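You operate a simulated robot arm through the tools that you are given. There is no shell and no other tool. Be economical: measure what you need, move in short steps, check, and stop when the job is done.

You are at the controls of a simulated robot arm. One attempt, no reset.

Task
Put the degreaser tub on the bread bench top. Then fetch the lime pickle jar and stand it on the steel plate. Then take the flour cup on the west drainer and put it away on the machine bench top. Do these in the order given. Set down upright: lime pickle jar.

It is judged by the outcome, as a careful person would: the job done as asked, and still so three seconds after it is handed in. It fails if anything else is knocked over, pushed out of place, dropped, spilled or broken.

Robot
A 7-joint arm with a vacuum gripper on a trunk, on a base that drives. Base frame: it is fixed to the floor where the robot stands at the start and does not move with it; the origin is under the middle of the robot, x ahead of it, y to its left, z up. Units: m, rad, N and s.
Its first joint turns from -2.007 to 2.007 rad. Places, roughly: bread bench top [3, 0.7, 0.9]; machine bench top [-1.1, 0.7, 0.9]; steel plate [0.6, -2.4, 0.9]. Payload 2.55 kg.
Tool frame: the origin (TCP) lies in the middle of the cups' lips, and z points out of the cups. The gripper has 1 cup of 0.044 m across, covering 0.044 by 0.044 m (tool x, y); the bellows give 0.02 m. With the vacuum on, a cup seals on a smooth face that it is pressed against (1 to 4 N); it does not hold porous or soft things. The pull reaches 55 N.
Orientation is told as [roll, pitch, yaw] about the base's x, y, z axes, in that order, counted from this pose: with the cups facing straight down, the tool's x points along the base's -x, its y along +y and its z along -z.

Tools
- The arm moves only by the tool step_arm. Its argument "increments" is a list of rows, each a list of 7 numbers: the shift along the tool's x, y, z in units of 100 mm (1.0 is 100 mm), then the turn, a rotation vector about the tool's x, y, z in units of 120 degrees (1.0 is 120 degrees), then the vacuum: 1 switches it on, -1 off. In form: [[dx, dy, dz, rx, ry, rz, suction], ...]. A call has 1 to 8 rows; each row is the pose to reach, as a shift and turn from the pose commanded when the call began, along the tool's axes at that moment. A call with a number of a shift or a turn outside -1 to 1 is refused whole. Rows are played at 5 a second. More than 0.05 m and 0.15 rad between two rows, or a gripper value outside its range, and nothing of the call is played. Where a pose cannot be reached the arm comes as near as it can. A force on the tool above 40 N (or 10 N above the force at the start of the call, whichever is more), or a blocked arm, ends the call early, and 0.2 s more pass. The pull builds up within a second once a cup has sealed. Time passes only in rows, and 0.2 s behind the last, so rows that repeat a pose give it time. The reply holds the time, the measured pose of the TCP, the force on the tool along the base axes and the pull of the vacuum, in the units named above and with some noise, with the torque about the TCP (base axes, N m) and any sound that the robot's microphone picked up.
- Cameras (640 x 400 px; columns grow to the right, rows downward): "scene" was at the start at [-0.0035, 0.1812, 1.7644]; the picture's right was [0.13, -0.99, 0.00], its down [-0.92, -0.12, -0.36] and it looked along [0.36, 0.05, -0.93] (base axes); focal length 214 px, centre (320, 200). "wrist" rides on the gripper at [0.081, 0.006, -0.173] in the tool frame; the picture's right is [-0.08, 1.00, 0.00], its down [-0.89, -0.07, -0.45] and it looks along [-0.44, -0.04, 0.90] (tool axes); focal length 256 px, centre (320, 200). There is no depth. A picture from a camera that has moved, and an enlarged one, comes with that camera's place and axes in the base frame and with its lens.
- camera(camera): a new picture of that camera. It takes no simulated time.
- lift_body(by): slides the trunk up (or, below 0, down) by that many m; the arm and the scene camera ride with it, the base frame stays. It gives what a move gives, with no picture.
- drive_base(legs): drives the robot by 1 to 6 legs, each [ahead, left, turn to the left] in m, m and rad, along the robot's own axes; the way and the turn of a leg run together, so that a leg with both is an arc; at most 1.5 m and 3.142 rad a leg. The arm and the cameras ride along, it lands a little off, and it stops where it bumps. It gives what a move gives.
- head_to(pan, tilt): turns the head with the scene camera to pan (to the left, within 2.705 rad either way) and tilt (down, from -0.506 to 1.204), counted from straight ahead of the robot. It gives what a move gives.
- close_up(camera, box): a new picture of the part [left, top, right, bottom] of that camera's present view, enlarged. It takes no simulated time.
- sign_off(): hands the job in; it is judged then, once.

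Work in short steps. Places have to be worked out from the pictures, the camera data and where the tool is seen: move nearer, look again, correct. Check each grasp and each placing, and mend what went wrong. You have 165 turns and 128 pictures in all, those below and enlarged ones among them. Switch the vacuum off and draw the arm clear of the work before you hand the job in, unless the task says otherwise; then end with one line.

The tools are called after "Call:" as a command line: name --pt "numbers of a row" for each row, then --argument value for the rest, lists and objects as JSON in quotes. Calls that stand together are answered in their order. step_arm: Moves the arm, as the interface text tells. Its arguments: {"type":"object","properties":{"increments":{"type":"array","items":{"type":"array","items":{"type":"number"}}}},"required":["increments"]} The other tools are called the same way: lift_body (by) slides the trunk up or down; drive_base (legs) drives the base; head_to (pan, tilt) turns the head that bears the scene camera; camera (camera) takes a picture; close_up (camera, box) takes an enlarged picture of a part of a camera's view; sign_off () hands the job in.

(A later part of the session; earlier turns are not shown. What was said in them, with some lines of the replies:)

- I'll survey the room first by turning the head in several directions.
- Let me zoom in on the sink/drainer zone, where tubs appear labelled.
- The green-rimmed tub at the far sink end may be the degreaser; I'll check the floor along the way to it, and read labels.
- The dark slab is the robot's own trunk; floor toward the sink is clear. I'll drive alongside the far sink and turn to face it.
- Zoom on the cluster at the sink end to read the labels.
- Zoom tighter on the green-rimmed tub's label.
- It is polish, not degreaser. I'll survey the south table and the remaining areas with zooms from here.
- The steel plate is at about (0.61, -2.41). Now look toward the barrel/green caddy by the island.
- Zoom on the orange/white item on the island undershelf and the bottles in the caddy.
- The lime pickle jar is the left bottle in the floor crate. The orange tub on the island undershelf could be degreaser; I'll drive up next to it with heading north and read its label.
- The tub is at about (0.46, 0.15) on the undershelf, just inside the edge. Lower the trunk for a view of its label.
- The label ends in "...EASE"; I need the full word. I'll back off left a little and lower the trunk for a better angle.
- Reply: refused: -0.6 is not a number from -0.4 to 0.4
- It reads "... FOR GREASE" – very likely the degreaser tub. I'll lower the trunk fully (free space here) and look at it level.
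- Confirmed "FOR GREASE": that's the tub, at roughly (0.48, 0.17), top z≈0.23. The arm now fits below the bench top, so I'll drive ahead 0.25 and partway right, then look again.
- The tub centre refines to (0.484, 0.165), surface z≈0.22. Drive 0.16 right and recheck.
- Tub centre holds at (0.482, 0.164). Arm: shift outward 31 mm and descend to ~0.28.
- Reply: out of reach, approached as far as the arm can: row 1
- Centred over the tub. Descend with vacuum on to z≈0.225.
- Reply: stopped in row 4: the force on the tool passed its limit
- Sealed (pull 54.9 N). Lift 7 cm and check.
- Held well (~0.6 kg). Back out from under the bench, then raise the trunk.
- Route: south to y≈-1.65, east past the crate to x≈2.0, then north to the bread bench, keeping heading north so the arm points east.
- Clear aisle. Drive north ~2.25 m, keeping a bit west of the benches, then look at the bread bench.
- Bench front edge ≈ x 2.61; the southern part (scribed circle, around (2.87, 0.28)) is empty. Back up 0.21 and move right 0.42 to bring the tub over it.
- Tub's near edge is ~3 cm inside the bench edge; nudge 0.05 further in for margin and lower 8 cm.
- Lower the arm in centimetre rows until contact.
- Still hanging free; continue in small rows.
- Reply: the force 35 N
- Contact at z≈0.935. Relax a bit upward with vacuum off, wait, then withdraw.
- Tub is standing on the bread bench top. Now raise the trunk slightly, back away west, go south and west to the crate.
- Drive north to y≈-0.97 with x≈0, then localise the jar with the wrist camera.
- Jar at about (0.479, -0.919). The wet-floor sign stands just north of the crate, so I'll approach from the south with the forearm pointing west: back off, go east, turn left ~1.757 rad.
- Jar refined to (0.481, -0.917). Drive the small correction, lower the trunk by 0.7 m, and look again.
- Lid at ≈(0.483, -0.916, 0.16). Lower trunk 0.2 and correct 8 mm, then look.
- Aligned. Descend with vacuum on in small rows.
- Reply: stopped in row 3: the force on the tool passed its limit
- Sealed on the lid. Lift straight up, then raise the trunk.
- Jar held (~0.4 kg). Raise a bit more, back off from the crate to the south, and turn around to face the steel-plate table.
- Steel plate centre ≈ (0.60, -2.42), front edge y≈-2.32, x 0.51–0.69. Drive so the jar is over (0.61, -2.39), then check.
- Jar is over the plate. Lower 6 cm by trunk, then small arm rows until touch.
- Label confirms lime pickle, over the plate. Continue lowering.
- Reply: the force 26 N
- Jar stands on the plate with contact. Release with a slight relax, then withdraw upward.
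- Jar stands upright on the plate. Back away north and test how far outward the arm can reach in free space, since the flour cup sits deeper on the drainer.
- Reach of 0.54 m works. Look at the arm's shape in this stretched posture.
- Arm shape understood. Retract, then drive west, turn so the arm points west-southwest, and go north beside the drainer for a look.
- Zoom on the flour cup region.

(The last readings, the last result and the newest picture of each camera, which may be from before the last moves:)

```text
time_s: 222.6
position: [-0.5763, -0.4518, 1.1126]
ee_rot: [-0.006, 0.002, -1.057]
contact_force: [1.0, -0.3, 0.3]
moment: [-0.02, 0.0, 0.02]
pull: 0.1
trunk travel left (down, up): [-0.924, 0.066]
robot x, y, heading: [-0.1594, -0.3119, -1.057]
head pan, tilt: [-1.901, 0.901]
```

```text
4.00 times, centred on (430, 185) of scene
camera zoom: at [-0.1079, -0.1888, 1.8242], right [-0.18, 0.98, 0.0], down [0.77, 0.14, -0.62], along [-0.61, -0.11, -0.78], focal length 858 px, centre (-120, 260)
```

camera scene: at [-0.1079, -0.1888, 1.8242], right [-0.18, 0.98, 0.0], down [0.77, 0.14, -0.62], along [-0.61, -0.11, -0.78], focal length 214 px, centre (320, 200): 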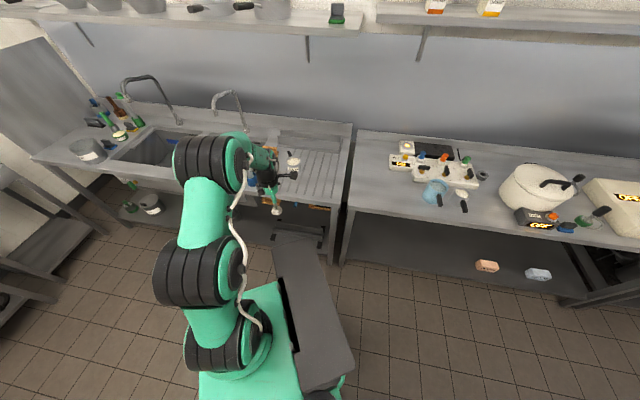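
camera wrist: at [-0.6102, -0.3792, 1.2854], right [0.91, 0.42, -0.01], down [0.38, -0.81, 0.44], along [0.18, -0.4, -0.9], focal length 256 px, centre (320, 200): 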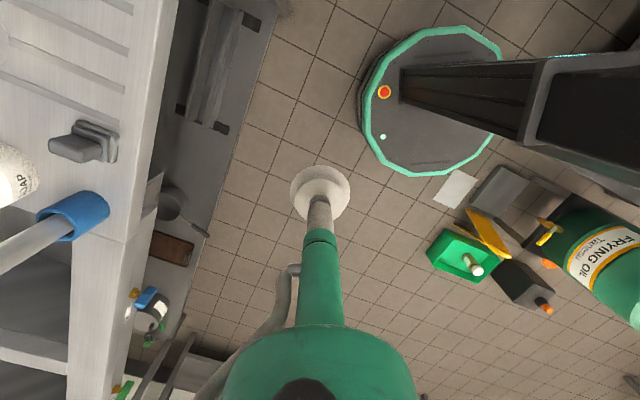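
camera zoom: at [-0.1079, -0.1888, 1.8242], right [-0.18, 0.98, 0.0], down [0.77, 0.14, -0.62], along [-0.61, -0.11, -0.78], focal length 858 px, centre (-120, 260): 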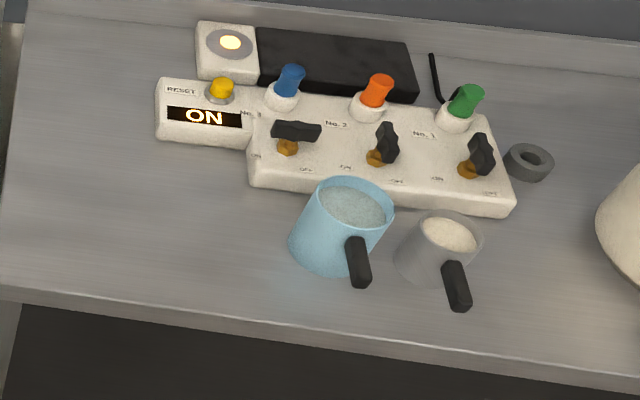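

Cup rim centre ≈ (-1.02, -0.51, 0.98), Ø≈0.085, flour just under the rim; the blue brush (top ~1.16) stands at (-0.86,-0.72). Raise slightly and drive in to robot x≈-0.50.

Call:
lift_body --by 0.06

Call:
drive_base --legs '[[-0.163, -0.2995, 0]]'

Call:
camera --camera "wrist"

Call:
camera --camera "scene"

```text
time_s: 223.6
position: [-0.5771, -0.4517, 1.1718]
ee_rot: [-0.007, 0.004, -1.056]
contact_force: [-0.7, -0.3, 0.3]
moment: [-0.01, 0.03, 0.03]
pull: 0.1
trunk travel left (down, up): [-0.984, 0.006]
robot x, y, heading: [-0.1603, -0.3113, -1.059]
head pan, tilt: [-1.901, 0.901]
```

```text
time_s: 225.8
position: [-0.9202, -0.4562, 1.1731]
ee_rot: [-0.007, 0.001, -1.058]
contact_force: [0.0, -0.7, 0.2]
moment: [0.03, 0.01, -0.02]
pull: 0.1
trunk travel left (down, up): [-0.984, 0.006]
robot x, y, heading: [-0.5055, -0.3212, -1.063]
head pan, tilt: [-1.901, 0.901]
```

```text
54 pictures are left
camera wrist: at [-0.9523, -0.3849, 1.3454], right [0.91, 0.42, -0.01], down [0.38, -0.81, 0.44], along [0.18, -0.41, -0.9], focal length 256 px, centre (320, 200)
```

wrist: 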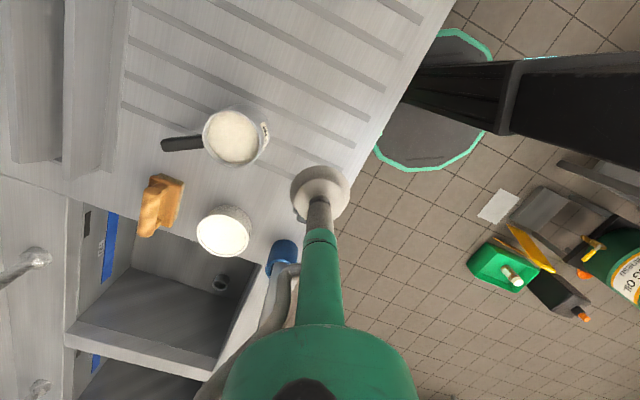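

```text
53 pictures are left
camera scene: at [-0.4499, -0.1949, 1.8842], right [-0.18, 0.98, 0.0], down [0.77, 0.14, -0.62], along [-0.61, -0.11, -0.78], focal length 214 px, centre (320, 200)
```

scene: 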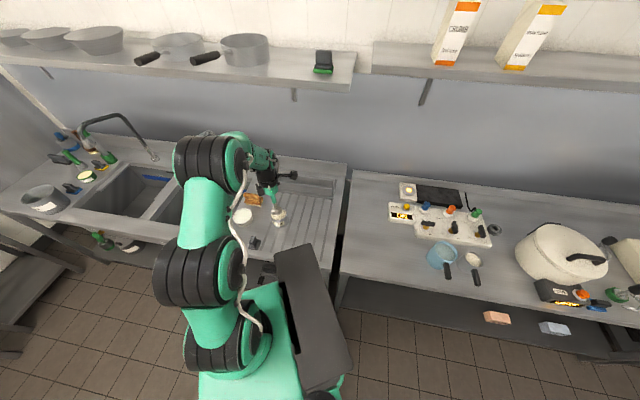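

Cup rim at (-1.031, -0.513, 0.978). Extend the arm 12.5 cm outward and descend to z≈1.07 in two steps.

Call:
step_arm --pt "0 0 0.3 0 0 0 -1" --pt "0.0 -0.3 0.6 0 0 0 -1" --pt "0.03 -0.7 0.7 0 0 0 -1" --pt "0.05 -1.0 0.7 0 0 0 -1" --pt "0.05 -1.0 0.7 0 0 0 -1"

Call:
step_arm --pt "0 -0.25 0 0 0 0 -1" --pt "0 -0.25 0.3 0 0 0 -1" --pt "0 -0.25 0.3 0 0 0 -1"

Call:
camera --camera "wrist"

Call:
close_up --camera "scene" --box '[180, 120, 340, 270]'

```text
time_s: 227.0
position: [-1.0089, -0.5022, 1.1033]
ee_rot: [-0.006, 0.004, -1.057]
contact_force: [0.1, 0.1, 0.1]
moment: [-0.01, 0.03, 0.03]
pull: 0.0
trunk travel left (down, up): [-0.984, 0.006]
robot x, y, heading: [-0.5001, -0.3174, -1.056]
head pan, tilt: [-1.901, 0.901]
```

```text
time_s: 227.8
position: [-1.0313, -0.5143, 1.0741]
ee_rot: [-0.008, 0.003, -1.058]
contact_force: [0.7, -0.4, -0.1]
moment: [-0.03, -0.02, 0.0]
pull: 0.0
trunk travel left (down, up): [-0.984, 0.006]
robot x, y, heading: [-0.5018, -0.3217, -1.056]
head pan, tilt: [-1.901, 0.901]
```

```text
52 pictures are left
camera wrist: at [-1.0644, -0.4422, 1.2473], right [0.91, 0.42, -0.01], down [0.38, -0.81, 0.44], along [0.18, -0.4, -0.9], focal length 256 px, centre (320, 200)
```

wrist: 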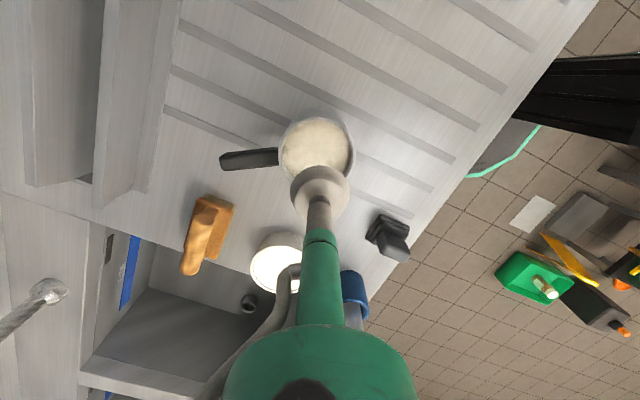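

```text
2.67 times, centred on (260, 195) of scene
camera zoom: at [-0.4498, -0.1949, 1.8842], right [-0.18, 0.98, 0.0], down [0.77, 0.14, -0.62], along [-0.61, -0.11, -0.78], focal length 572 px, centre (480, 213)
```

zoom: 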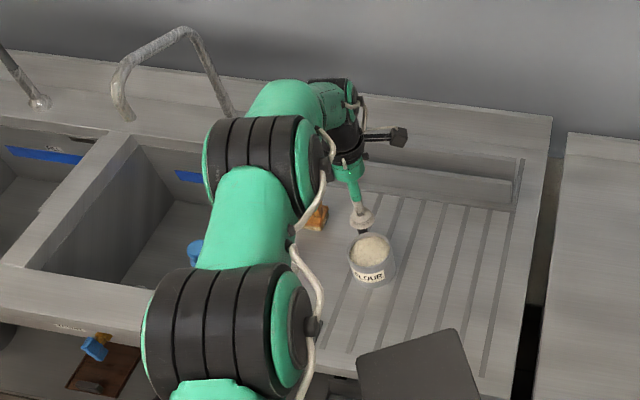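

Aligned over the cup, links clear of the brush. Descend to ~0.985 first.

Call:
step_arm --pt "0.03 -0.02 0.3 0 0 0 -1" --pt "0.03 -0.02 0.6 0 0 0 -1" --pt "0.03 -0.02 0.85 0 0 0 1" --pt "0.03 -0.02 0.85 0 0 0 1"

Call:
camera --camera "wrist"

Call:
close_up --camera "scene" --box '[180, 120, 340, 270]'

```text
time_s: 228.8
position: [-1.0359, -0.5128, 0.9884]
ee_rot: [-0.011, 0.005, -1.057]
contact_force: [0.3, -1.1, 0.5]
moment: [-0.03, 0.01, 0.02]
pull: 0.0
trunk travel left (down, up): [-0.984, 0.006]
robot x, y, heading: [-0.5025, -0.3156, -1.059]
head pan, tilt: [-1.901, 0.901]
```

```text
50 pictures are left
camera wrist: at [-1.0685, -0.441, 1.1619], right [0.91, 0.42, -0.01], down [0.38, -0.81, 0.44], along [0.18, -0.41, -0.9], focal length 256 px, centre (320, 200)
```

wrist: 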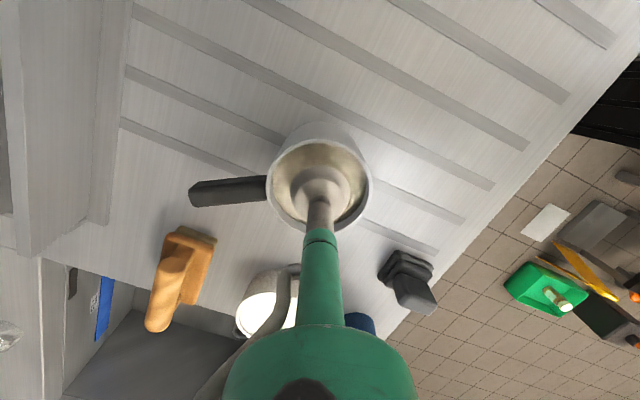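

```text
2.67 times, centred on (260, 195) of scene
camera zoom: at [-0.4499, -0.1948, 1.8842], right [-0.18, 0.98, 0.0], down [0.77, 0.14, -0.62], along [-0.61, -0.11, -0.78], focal length 572 px, centre (480, 213)
```

zoom: 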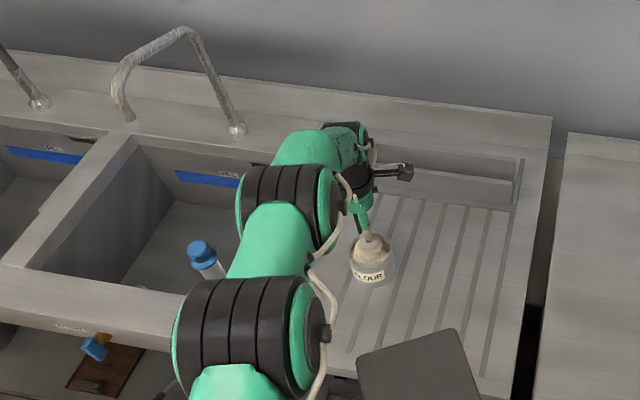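

Brush is clear of the arm, cup centred. Continue gently with vacuum on.

Call:
step_arm --pt "0 0 0.06 0 0 0 1" --pt "0 0 0.12 0 0 0 1" --pt "0 0 0.18 0 0 0 1" --pt "0 0 0.22 0 0 0 1"

```text
time_s: 229.8
position: [-1.0372, -0.5122, 0.9733]
ee_rot: [-0.021, 0.007, -1.057]
contact_force: [5.9, 3.0, 32.4]
moment: [-0.29, -0.71, 0.12]
pull: 54.8
trunk travel left (down, up): [-0.984, 0.006]
robot x, y, heading: [-0.5047, -0.3182, -1.057]
head pan, tilt: [-1.901, 0.901]
```

Sealed. Lift gently and check.

Call:
step_arm --pt "0 0 -0.1 0 0 0 1" --pt "0 0 -0.25 0 0 0 1" --pt "0 0 -0.5 0 0 0 1" --pt "0 0 -0.8 0 0 0 1" --pt "0 0 -1.0 0 0 0 1" --pt "0 0 -1.0 0 0 0 1"

Call:
camera --camera "wrist"

Call:
camera --camera "scene"

```text
time_s: 231.2
position: [-1.0346, -0.5131, 1.0649]
ee_rot: [-0.006, 0.004, -1.058]
contact_force: [-0.7, -0.2, -2.2]
moment: [0.06, -0.01, -0.01]
pull: 54.4
trunk travel left (down, up): [-0.984, 0.006]
robot x, y, heading: [-0.5021, -0.3164, -1.056]
head pan, tilt: [-1.901, 0.901]
```

```text
48 pictures are left
camera wrist: at [-1.0673, -0.4409, 1.2389], right [0.91, 0.42, -0.01], down [0.38, -0.81, 0.44], along [0.18, -0.4, -0.9], focal length 256 px, centre (320, 200)
```

wrist: 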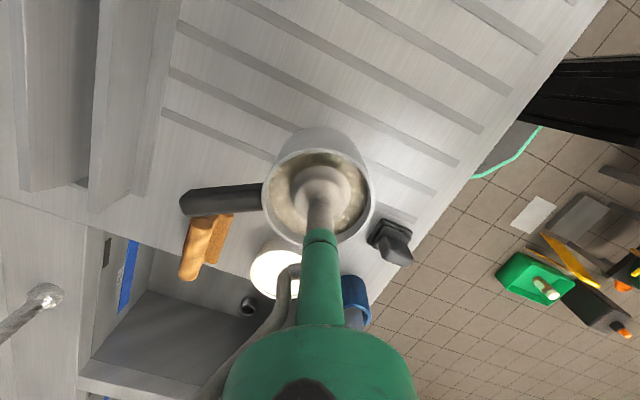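

```text
47 pictures are left
camera scene: at [-0.4504, -0.195, 1.8842], right [-0.18, 0.98, 0.0], down [0.77, 0.14, -0.62], along [-0.61, -0.11, -0.78], focal length 214 px, centre (320, 200)
```

scene: 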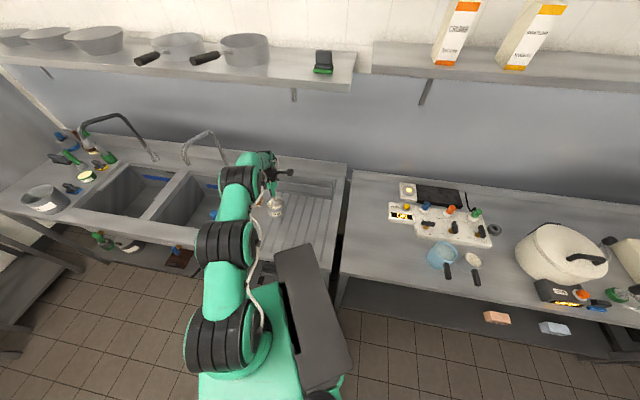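

Cup held. Free spot on the machine bench: about (-0.97, 0.09), left of the blue jug. Raise, back out, shift north, then look before moving in.

Call:
step_arm --pt "0 0 -0.3 0 0 0 1" --pt "0 0.2 -0.6 0 0 0 1" --pt "0 0.2 -0.6 0 0 0 1"

Call:
drive_base --legs '[[0, 0.3, 0], [-0.494, 0.302, 0]]'

Call:
camera --camera "wrist"

Call:
camera --camera "scene"

```text
time_s: 232.0
position: [-1.0175, -0.5026, 1.1248]
ee_rot: [-0.007, 0.004, -1.057]
contact_force: [-0.9, 0.4, -1.9]
moment: [0.0, 0.01, -0.02]
pull: 54.9
trunk travel left (down, up): [-0.984, 0.006]
robot x, y, heading: [-0.5034, -0.3144, -1.061]
head pan, tilt: [-1.901, 0.901]
```

```text
time_s: 236.9
position: [-0.7314, 0.2162, 1.1263]
ee_rot: [-0.009, 0.003, -1.055]
contact_force: [0.8, 1.0, -1.1]
moment: [0.02, 0.02, -0.03]
pull: 54.9
trunk travel left (down, up): [-0.984, 0.006]
robot x, y, heading: [-0.2171, 0.402, -1.053]
head pan, tilt: [-1.901, 0.901]
```

```text
46 pictures are left
camera wrist: at [-0.7642, 0.2883, 1.3002], right [0.91, 0.42, -0.01], down [0.38, -0.81, 0.44], along [0.18, -0.4, -0.9], focal length 256 px, centre (320, 200)
```

wrist: 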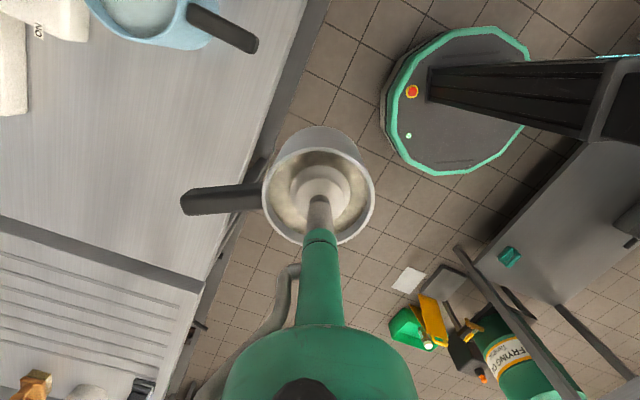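

```text
45 pictures are left
camera scene: at [-0.1659, 0.5268, 1.8842], right [-0.19, 0.98, 0.0], down [0.77, 0.15, -0.62], along [-0.61, -0.12, -0.78], focal length 214 px, centre (320, 200)
```

scene: 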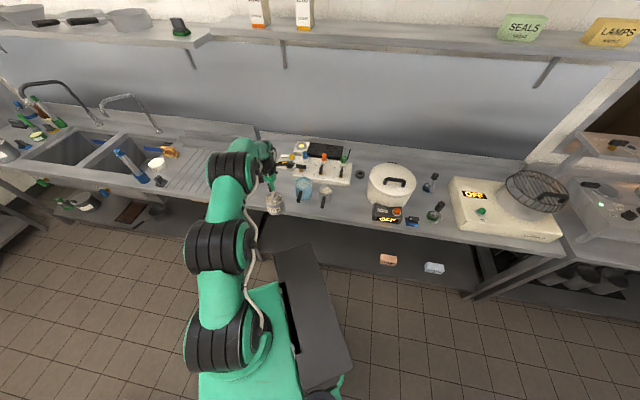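

Path clear. Drive right 0.258 to bring the cup to about (-0.95, 0.08).

Call:
drive_base --legs '[[0.01, -0.258, 0]]'

Call:
camera --camera "wrist"

Call:
close_up --camera "scene" --box '[220, 110, 380, 230]'

```text
time_s: 238.8
position: [-0.95, 0.0801, 1.1275]
ee_rot: [-0.008, 0.004, -1.052]
contact_force: [0.9, 0.1, -1.5]
moment: [0.04, -0.02, -0.02]
pull: 55.4
trunk travel left (down, up): [-0.984, 0.006]
robot x, y, heading: [-0.4326, 0.2699, -1.059]
head pan, tilt: [-1.901, 0.901]
```

```text
44 pictures are left
camera wrist: at [-0.9822, 0.152, 1.3003], right [0.91, 0.43, -0.01], down [0.38, -0.81, 0.44], along [0.18, -0.4, -0.9], focal length 256 px, centre (320, 200)
```

wrist: 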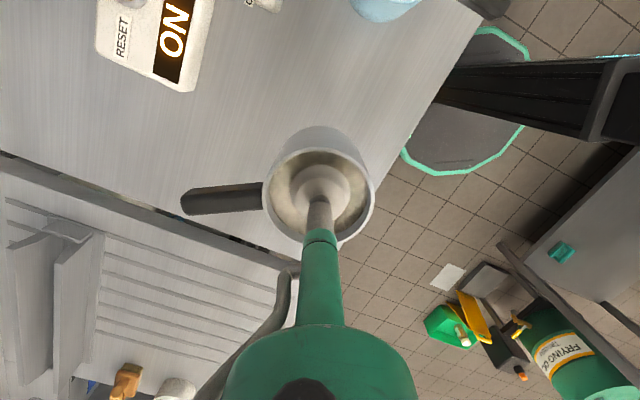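

```text
3.33 times, centred on (300, 170) of scene
camera zoom: at [-0.3841, 0.3912, 1.8842], right [-0.19, 0.98, 0.0], down [0.77, 0.15, -0.62], along [-0.61, -0.12, -0.78], focal length 715 px, centre (387, 300)
```

zoom: 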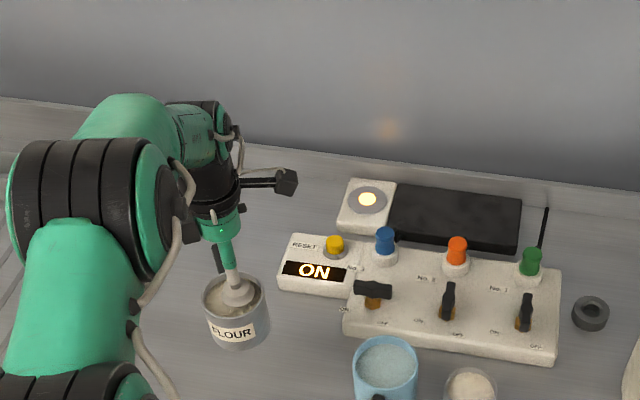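

Spot is clear. Lower 0.125 m by trunk, then small rows to touch.

Call:
lift_body --by -0.125

Call:
step_arm --pt "0 0 0.05 0 0 0 1" --pt "0 0 0.1 0 0 0 1" --pt "0 0 0.15 0 0 0 1"

Call:
step_arm --pt "0 0 0.04 0 0 0 1" --pt "0 0 0.08 0 0 0 1"

```text
time_s: 240.3
position: [-0.9491, 0.0793, 1.0021]
ee_rot: [-0.005, 0.004, -1.05]
contact_force: [-0.3, -1.1, -0.7]
moment: [0.04, -0.02, 0.03]
pull: 54.6
trunk travel left (down, up): [-0.859, 0.131]
robot x, y, heading: [-0.4346, 0.2667, -1.048]
head pan, tilt: [-1.901, 0.901]
```

```text
time_s: 241.1
position: [-0.9489, 0.0799, 0.9866]
ee_rot: [-0.006, 0.004, -1.055]
contact_force: [0.0, 0.3, -1.5]
moment: [-0.03, 0.0, 0.03]
pull: 54.3
trunk travel left (down, up): [-0.859, 0.131]
robot x, y, heading: [-0.4369, 0.2694, -1.052]
head pan, tilt: [-1.901, 0.901]
```

```text
time_s: 241.7
position: [-0.9489, 0.0798, 0.9784]
ee_rot: [-0.008, 0.003, -1.054]
contact_force: [-0.3, 0.4, -1.4]
moment: [0.01, -0.01, 0.01]
pull: 55.1
trunk travel left (down, up): [-0.859, 0.131]
robot x, y, heading: [-0.4386, 0.2675, -1.052]
head pan, tilt: [-1.901, 0.901]
```

Call:
step_arm --pt "0 0 0.03 0 0 0 1" --pt "0 0 0.06 0 0 0 1"

Call:
close_up --camera "scene" --box '[220, 110, 380, 230]'

```text
time_s: 242.3
position: [-0.9498, 0.0792, 0.9749]
ee_rot: [-0.014, 0.005, -1.052]
contact_force: [2.9, 1.8, 9.7]
moment: [-0.29, -0.13, 0.09]
pull: 55.0
trunk travel left (down, up): [-0.859, 0.131]
robot x, y, heading: [-0.4357, 0.2688, -1.051]
head pan, tilt: [-1.901, 0.901]
```

```text
3.33 times, centred on (300, 170) of scene
camera zoom: at [-0.3823, 0.3921, 1.7593], right [-0.19, 0.98, 0.0], down [0.77, 0.15, -0.62], along [-0.61, -0.12, -0.78], focal length 715 px, centre (387, 300)
```

zoom: 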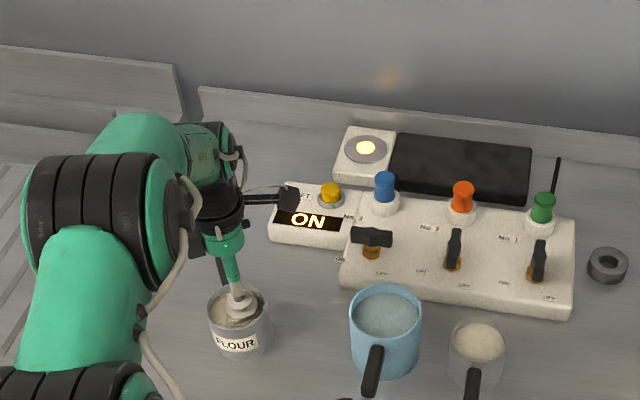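

Contact. Release, wait, then lift clear.

Call:
step_arm --pt "0 0 0 0 0 0 -1" --pt "0 0 0 0 0 0 -1" --pt "0 0 0 0 0 0 -1" --pt "0 0 0 0 0 0 -1" --pt "0 0 0 0 0 0 -1" --pt "0 0 -0.1 0 0 0 -1"

Call:
step_arm --pt "0 0 -0.2 0 0 0 -1" --pt "0 0 -0.5 0 0 0 -1" --pt "0 0 -0.9 0 0 0 -1"

Call:
close_up --camera "scene" --box '[220, 110, 380, 230]'

```text
time_s: 243.7
position: [-0.948, 0.0789, 0.9839]
ee_rot: [-0.008, 0.004, -1.051]
contact_force: [0.1, 0.6, 0.3]
moment: [-0.01, 0.04, -0.02]
pull: 0.1
trunk travel left (down, up): [-0.859, 0.131]
robot x, y, heading: [-0.4317, 0.2712, -1.05]
head pan, tilt: [-1.901, 0.901]
```

```text
time_s: 244.5
position: [-0.9327, 0.0838, 1.0633]
ee_rot: [-0.009, 0.003, -1.054]
contact_force: [0.2, 0.1, -0.2]
moment: [-0.04, 0.02, 0.01]
pull: 0.0
out of reach, approached as far as the arm can: row 3
trunk travel left (down, up): [-0.859, 0.131]
robot x, y, heading: [-0.4357, 0.2656, -1.054]
head pan, tilt: [-1.901, 0.901]
```

```text
3.33 times, centred on (300, 170) of scene
camera zoom: at [-0.3819, 0.3918, 1.7589], right [-0.19, 0.98, 0.0], down [0.77, 0.15, -0.62], along [-0.61, -0.12, -0.78], focal length 715 px, centre (387, 300)
```

zoom: 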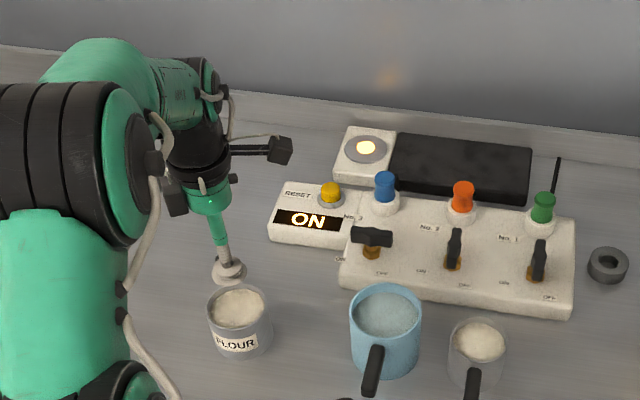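

Cup stands on the machine bench. Raise the trunk, back the arm clear, and do a final check of the drainer, table and jar.

Call:
lift_body --by 0.12

Call:
drive_base --legs '[[0, 0.3, 0]]'

Call:
head_to --pan -1.7 --tilt 0.6

Call:
camera --camera "scene"

Call:
head_to --pan 0.0 --tilt 0.6

Call:
camera --camera "scene"

Call:
head_to --pan 1.05 --tilt 0.4

Call:
camera --camera "scene"

```text
time_s: 246.0
position: [-0.9355, 0.0838, 1.1823]
ee_rot: [-0.01, 0.004, -1.053]
contact_force: [0.0, -0.2, 0.7]
moment: [0.02, -0.03, -0.03]
pull: 0.0
trunk travel left (down, up): [-0.979, 0.011]
robot x, y, heading: [-0.4349, 0.267, -1.051]
head pan, tilt: [-1.901, 0.901]
```

```text
time_s: 248.1
position: [-0.6774, 0.2317, 1.1825]
ee_rot: [-0.01, 0.003, -1.052]
contact_force: [0.6, -0.2, -1.0]
moment: [-0.02, 0.03, 0.01]
pull: 0.0
trunk travel left (down, up): [-0.979, 0.011]
robot x, y, heading: [-0.173, 0.4155, -1.058]
head pan, tilt: [-1.901, 0.901]
```

```text
time_s: 248.9
position: [-0.6776, 0.2309, 1.1827]
ee_rot: [-0.008, 0.004, -1.053]
contact_force: [-0.3, 0.3, 0.5]
moment: [0.04, -0.03, 0.02]
pull: 0.1
trunk travel left (down, up): [-0.979, 0.011]
robot x, y, heading: [-0.1813, 0.4149, -1.059]
head pan, tilt: [-1.7, 0.6]
```

```text
40 pictures are left
camera scene: at [-0.1333, 0.5191, 1.9039], right [-0.38, 0.93, 0.0], down [0.52, 0.21, -0.82], along [-0.76, -0.31, -0.57], focal length 214 px, centre (320, 200)
```

scene: 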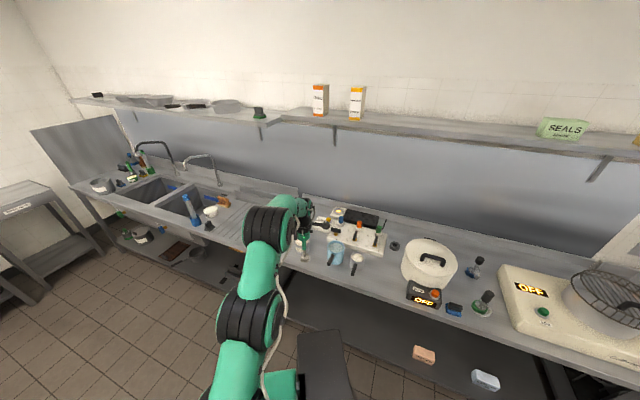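

```text
time_s: 250.6
position: [-0.6779, 0.2311, 1.1828]
ee_rot: [-0.008, 0.003, -1.051]
contact_force: [-0.9, 0.6, -0.5]
moment: [-0.01, 0.04, 0.02]
pull: 0.1
trunk travel left (down, up): [-0.979, 0.011]
robot x, y, heading: [-0.1781, 0.4161, -1.052]
head pan, tilt: [0.0, 0.6]
```

```text
39 pictures are left
camera scene: at [-0.0077, 0.4757, 1.904], right [-0.87, -0.49, 0.0], down [-0.28, 0.49, -0.83], along [0.41, -0.72, -0.56], focal length 214 px, centre (320, 200)
```

scene: 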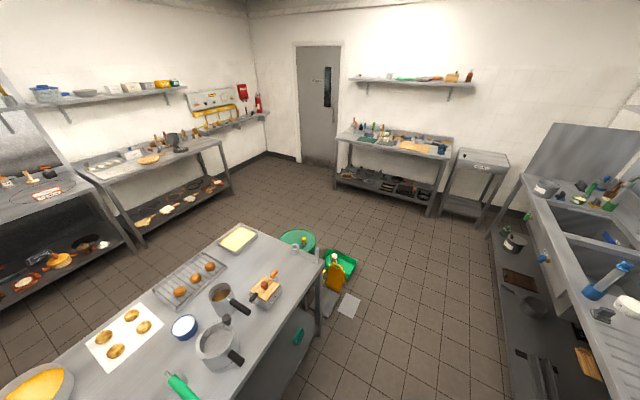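

```text
time_s: 251.9
position: [-0.6778, 0.231, 1.1829]
ee_rot: [-0.008, 0.003, -1.054]
contact_force: [0.1, -0.1, 0.1]
moment: [-0.01, 0.03, -0.02]
pull: 0.0
trunk travel left (down, up): [-0.979, 0.011]
robot x, y, heading: [-0.1784, 0.4094, -1.05]
head pan, tilt: [1.051, 0.4]
```

```text
38 pictures are left
camera scene: at [0.0413, 0.5522, 1.9222], right [0.0, -1.0, 0.0], down [-0.39, 0.0, -0.92], along [0.92, 0.0, -0.39], focal length 214 px, centre (320, 200)
```

scene: 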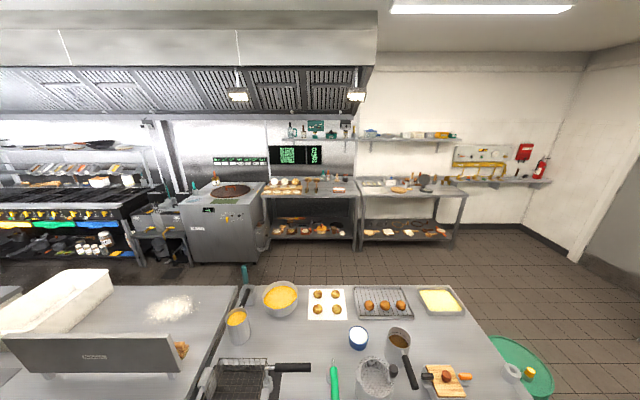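

All three items are in place, nothing else appears disturbed, the vacuum is off and the arm is clear. Handing in.

Call:
sign_off

```text
The job is handed in.
```

All three are done in the order asked: the degreaser tub is on the bread bench top, the lime pickle jar is upright on the steel plate, and the flour cup from the drainer is on the machine bench top.
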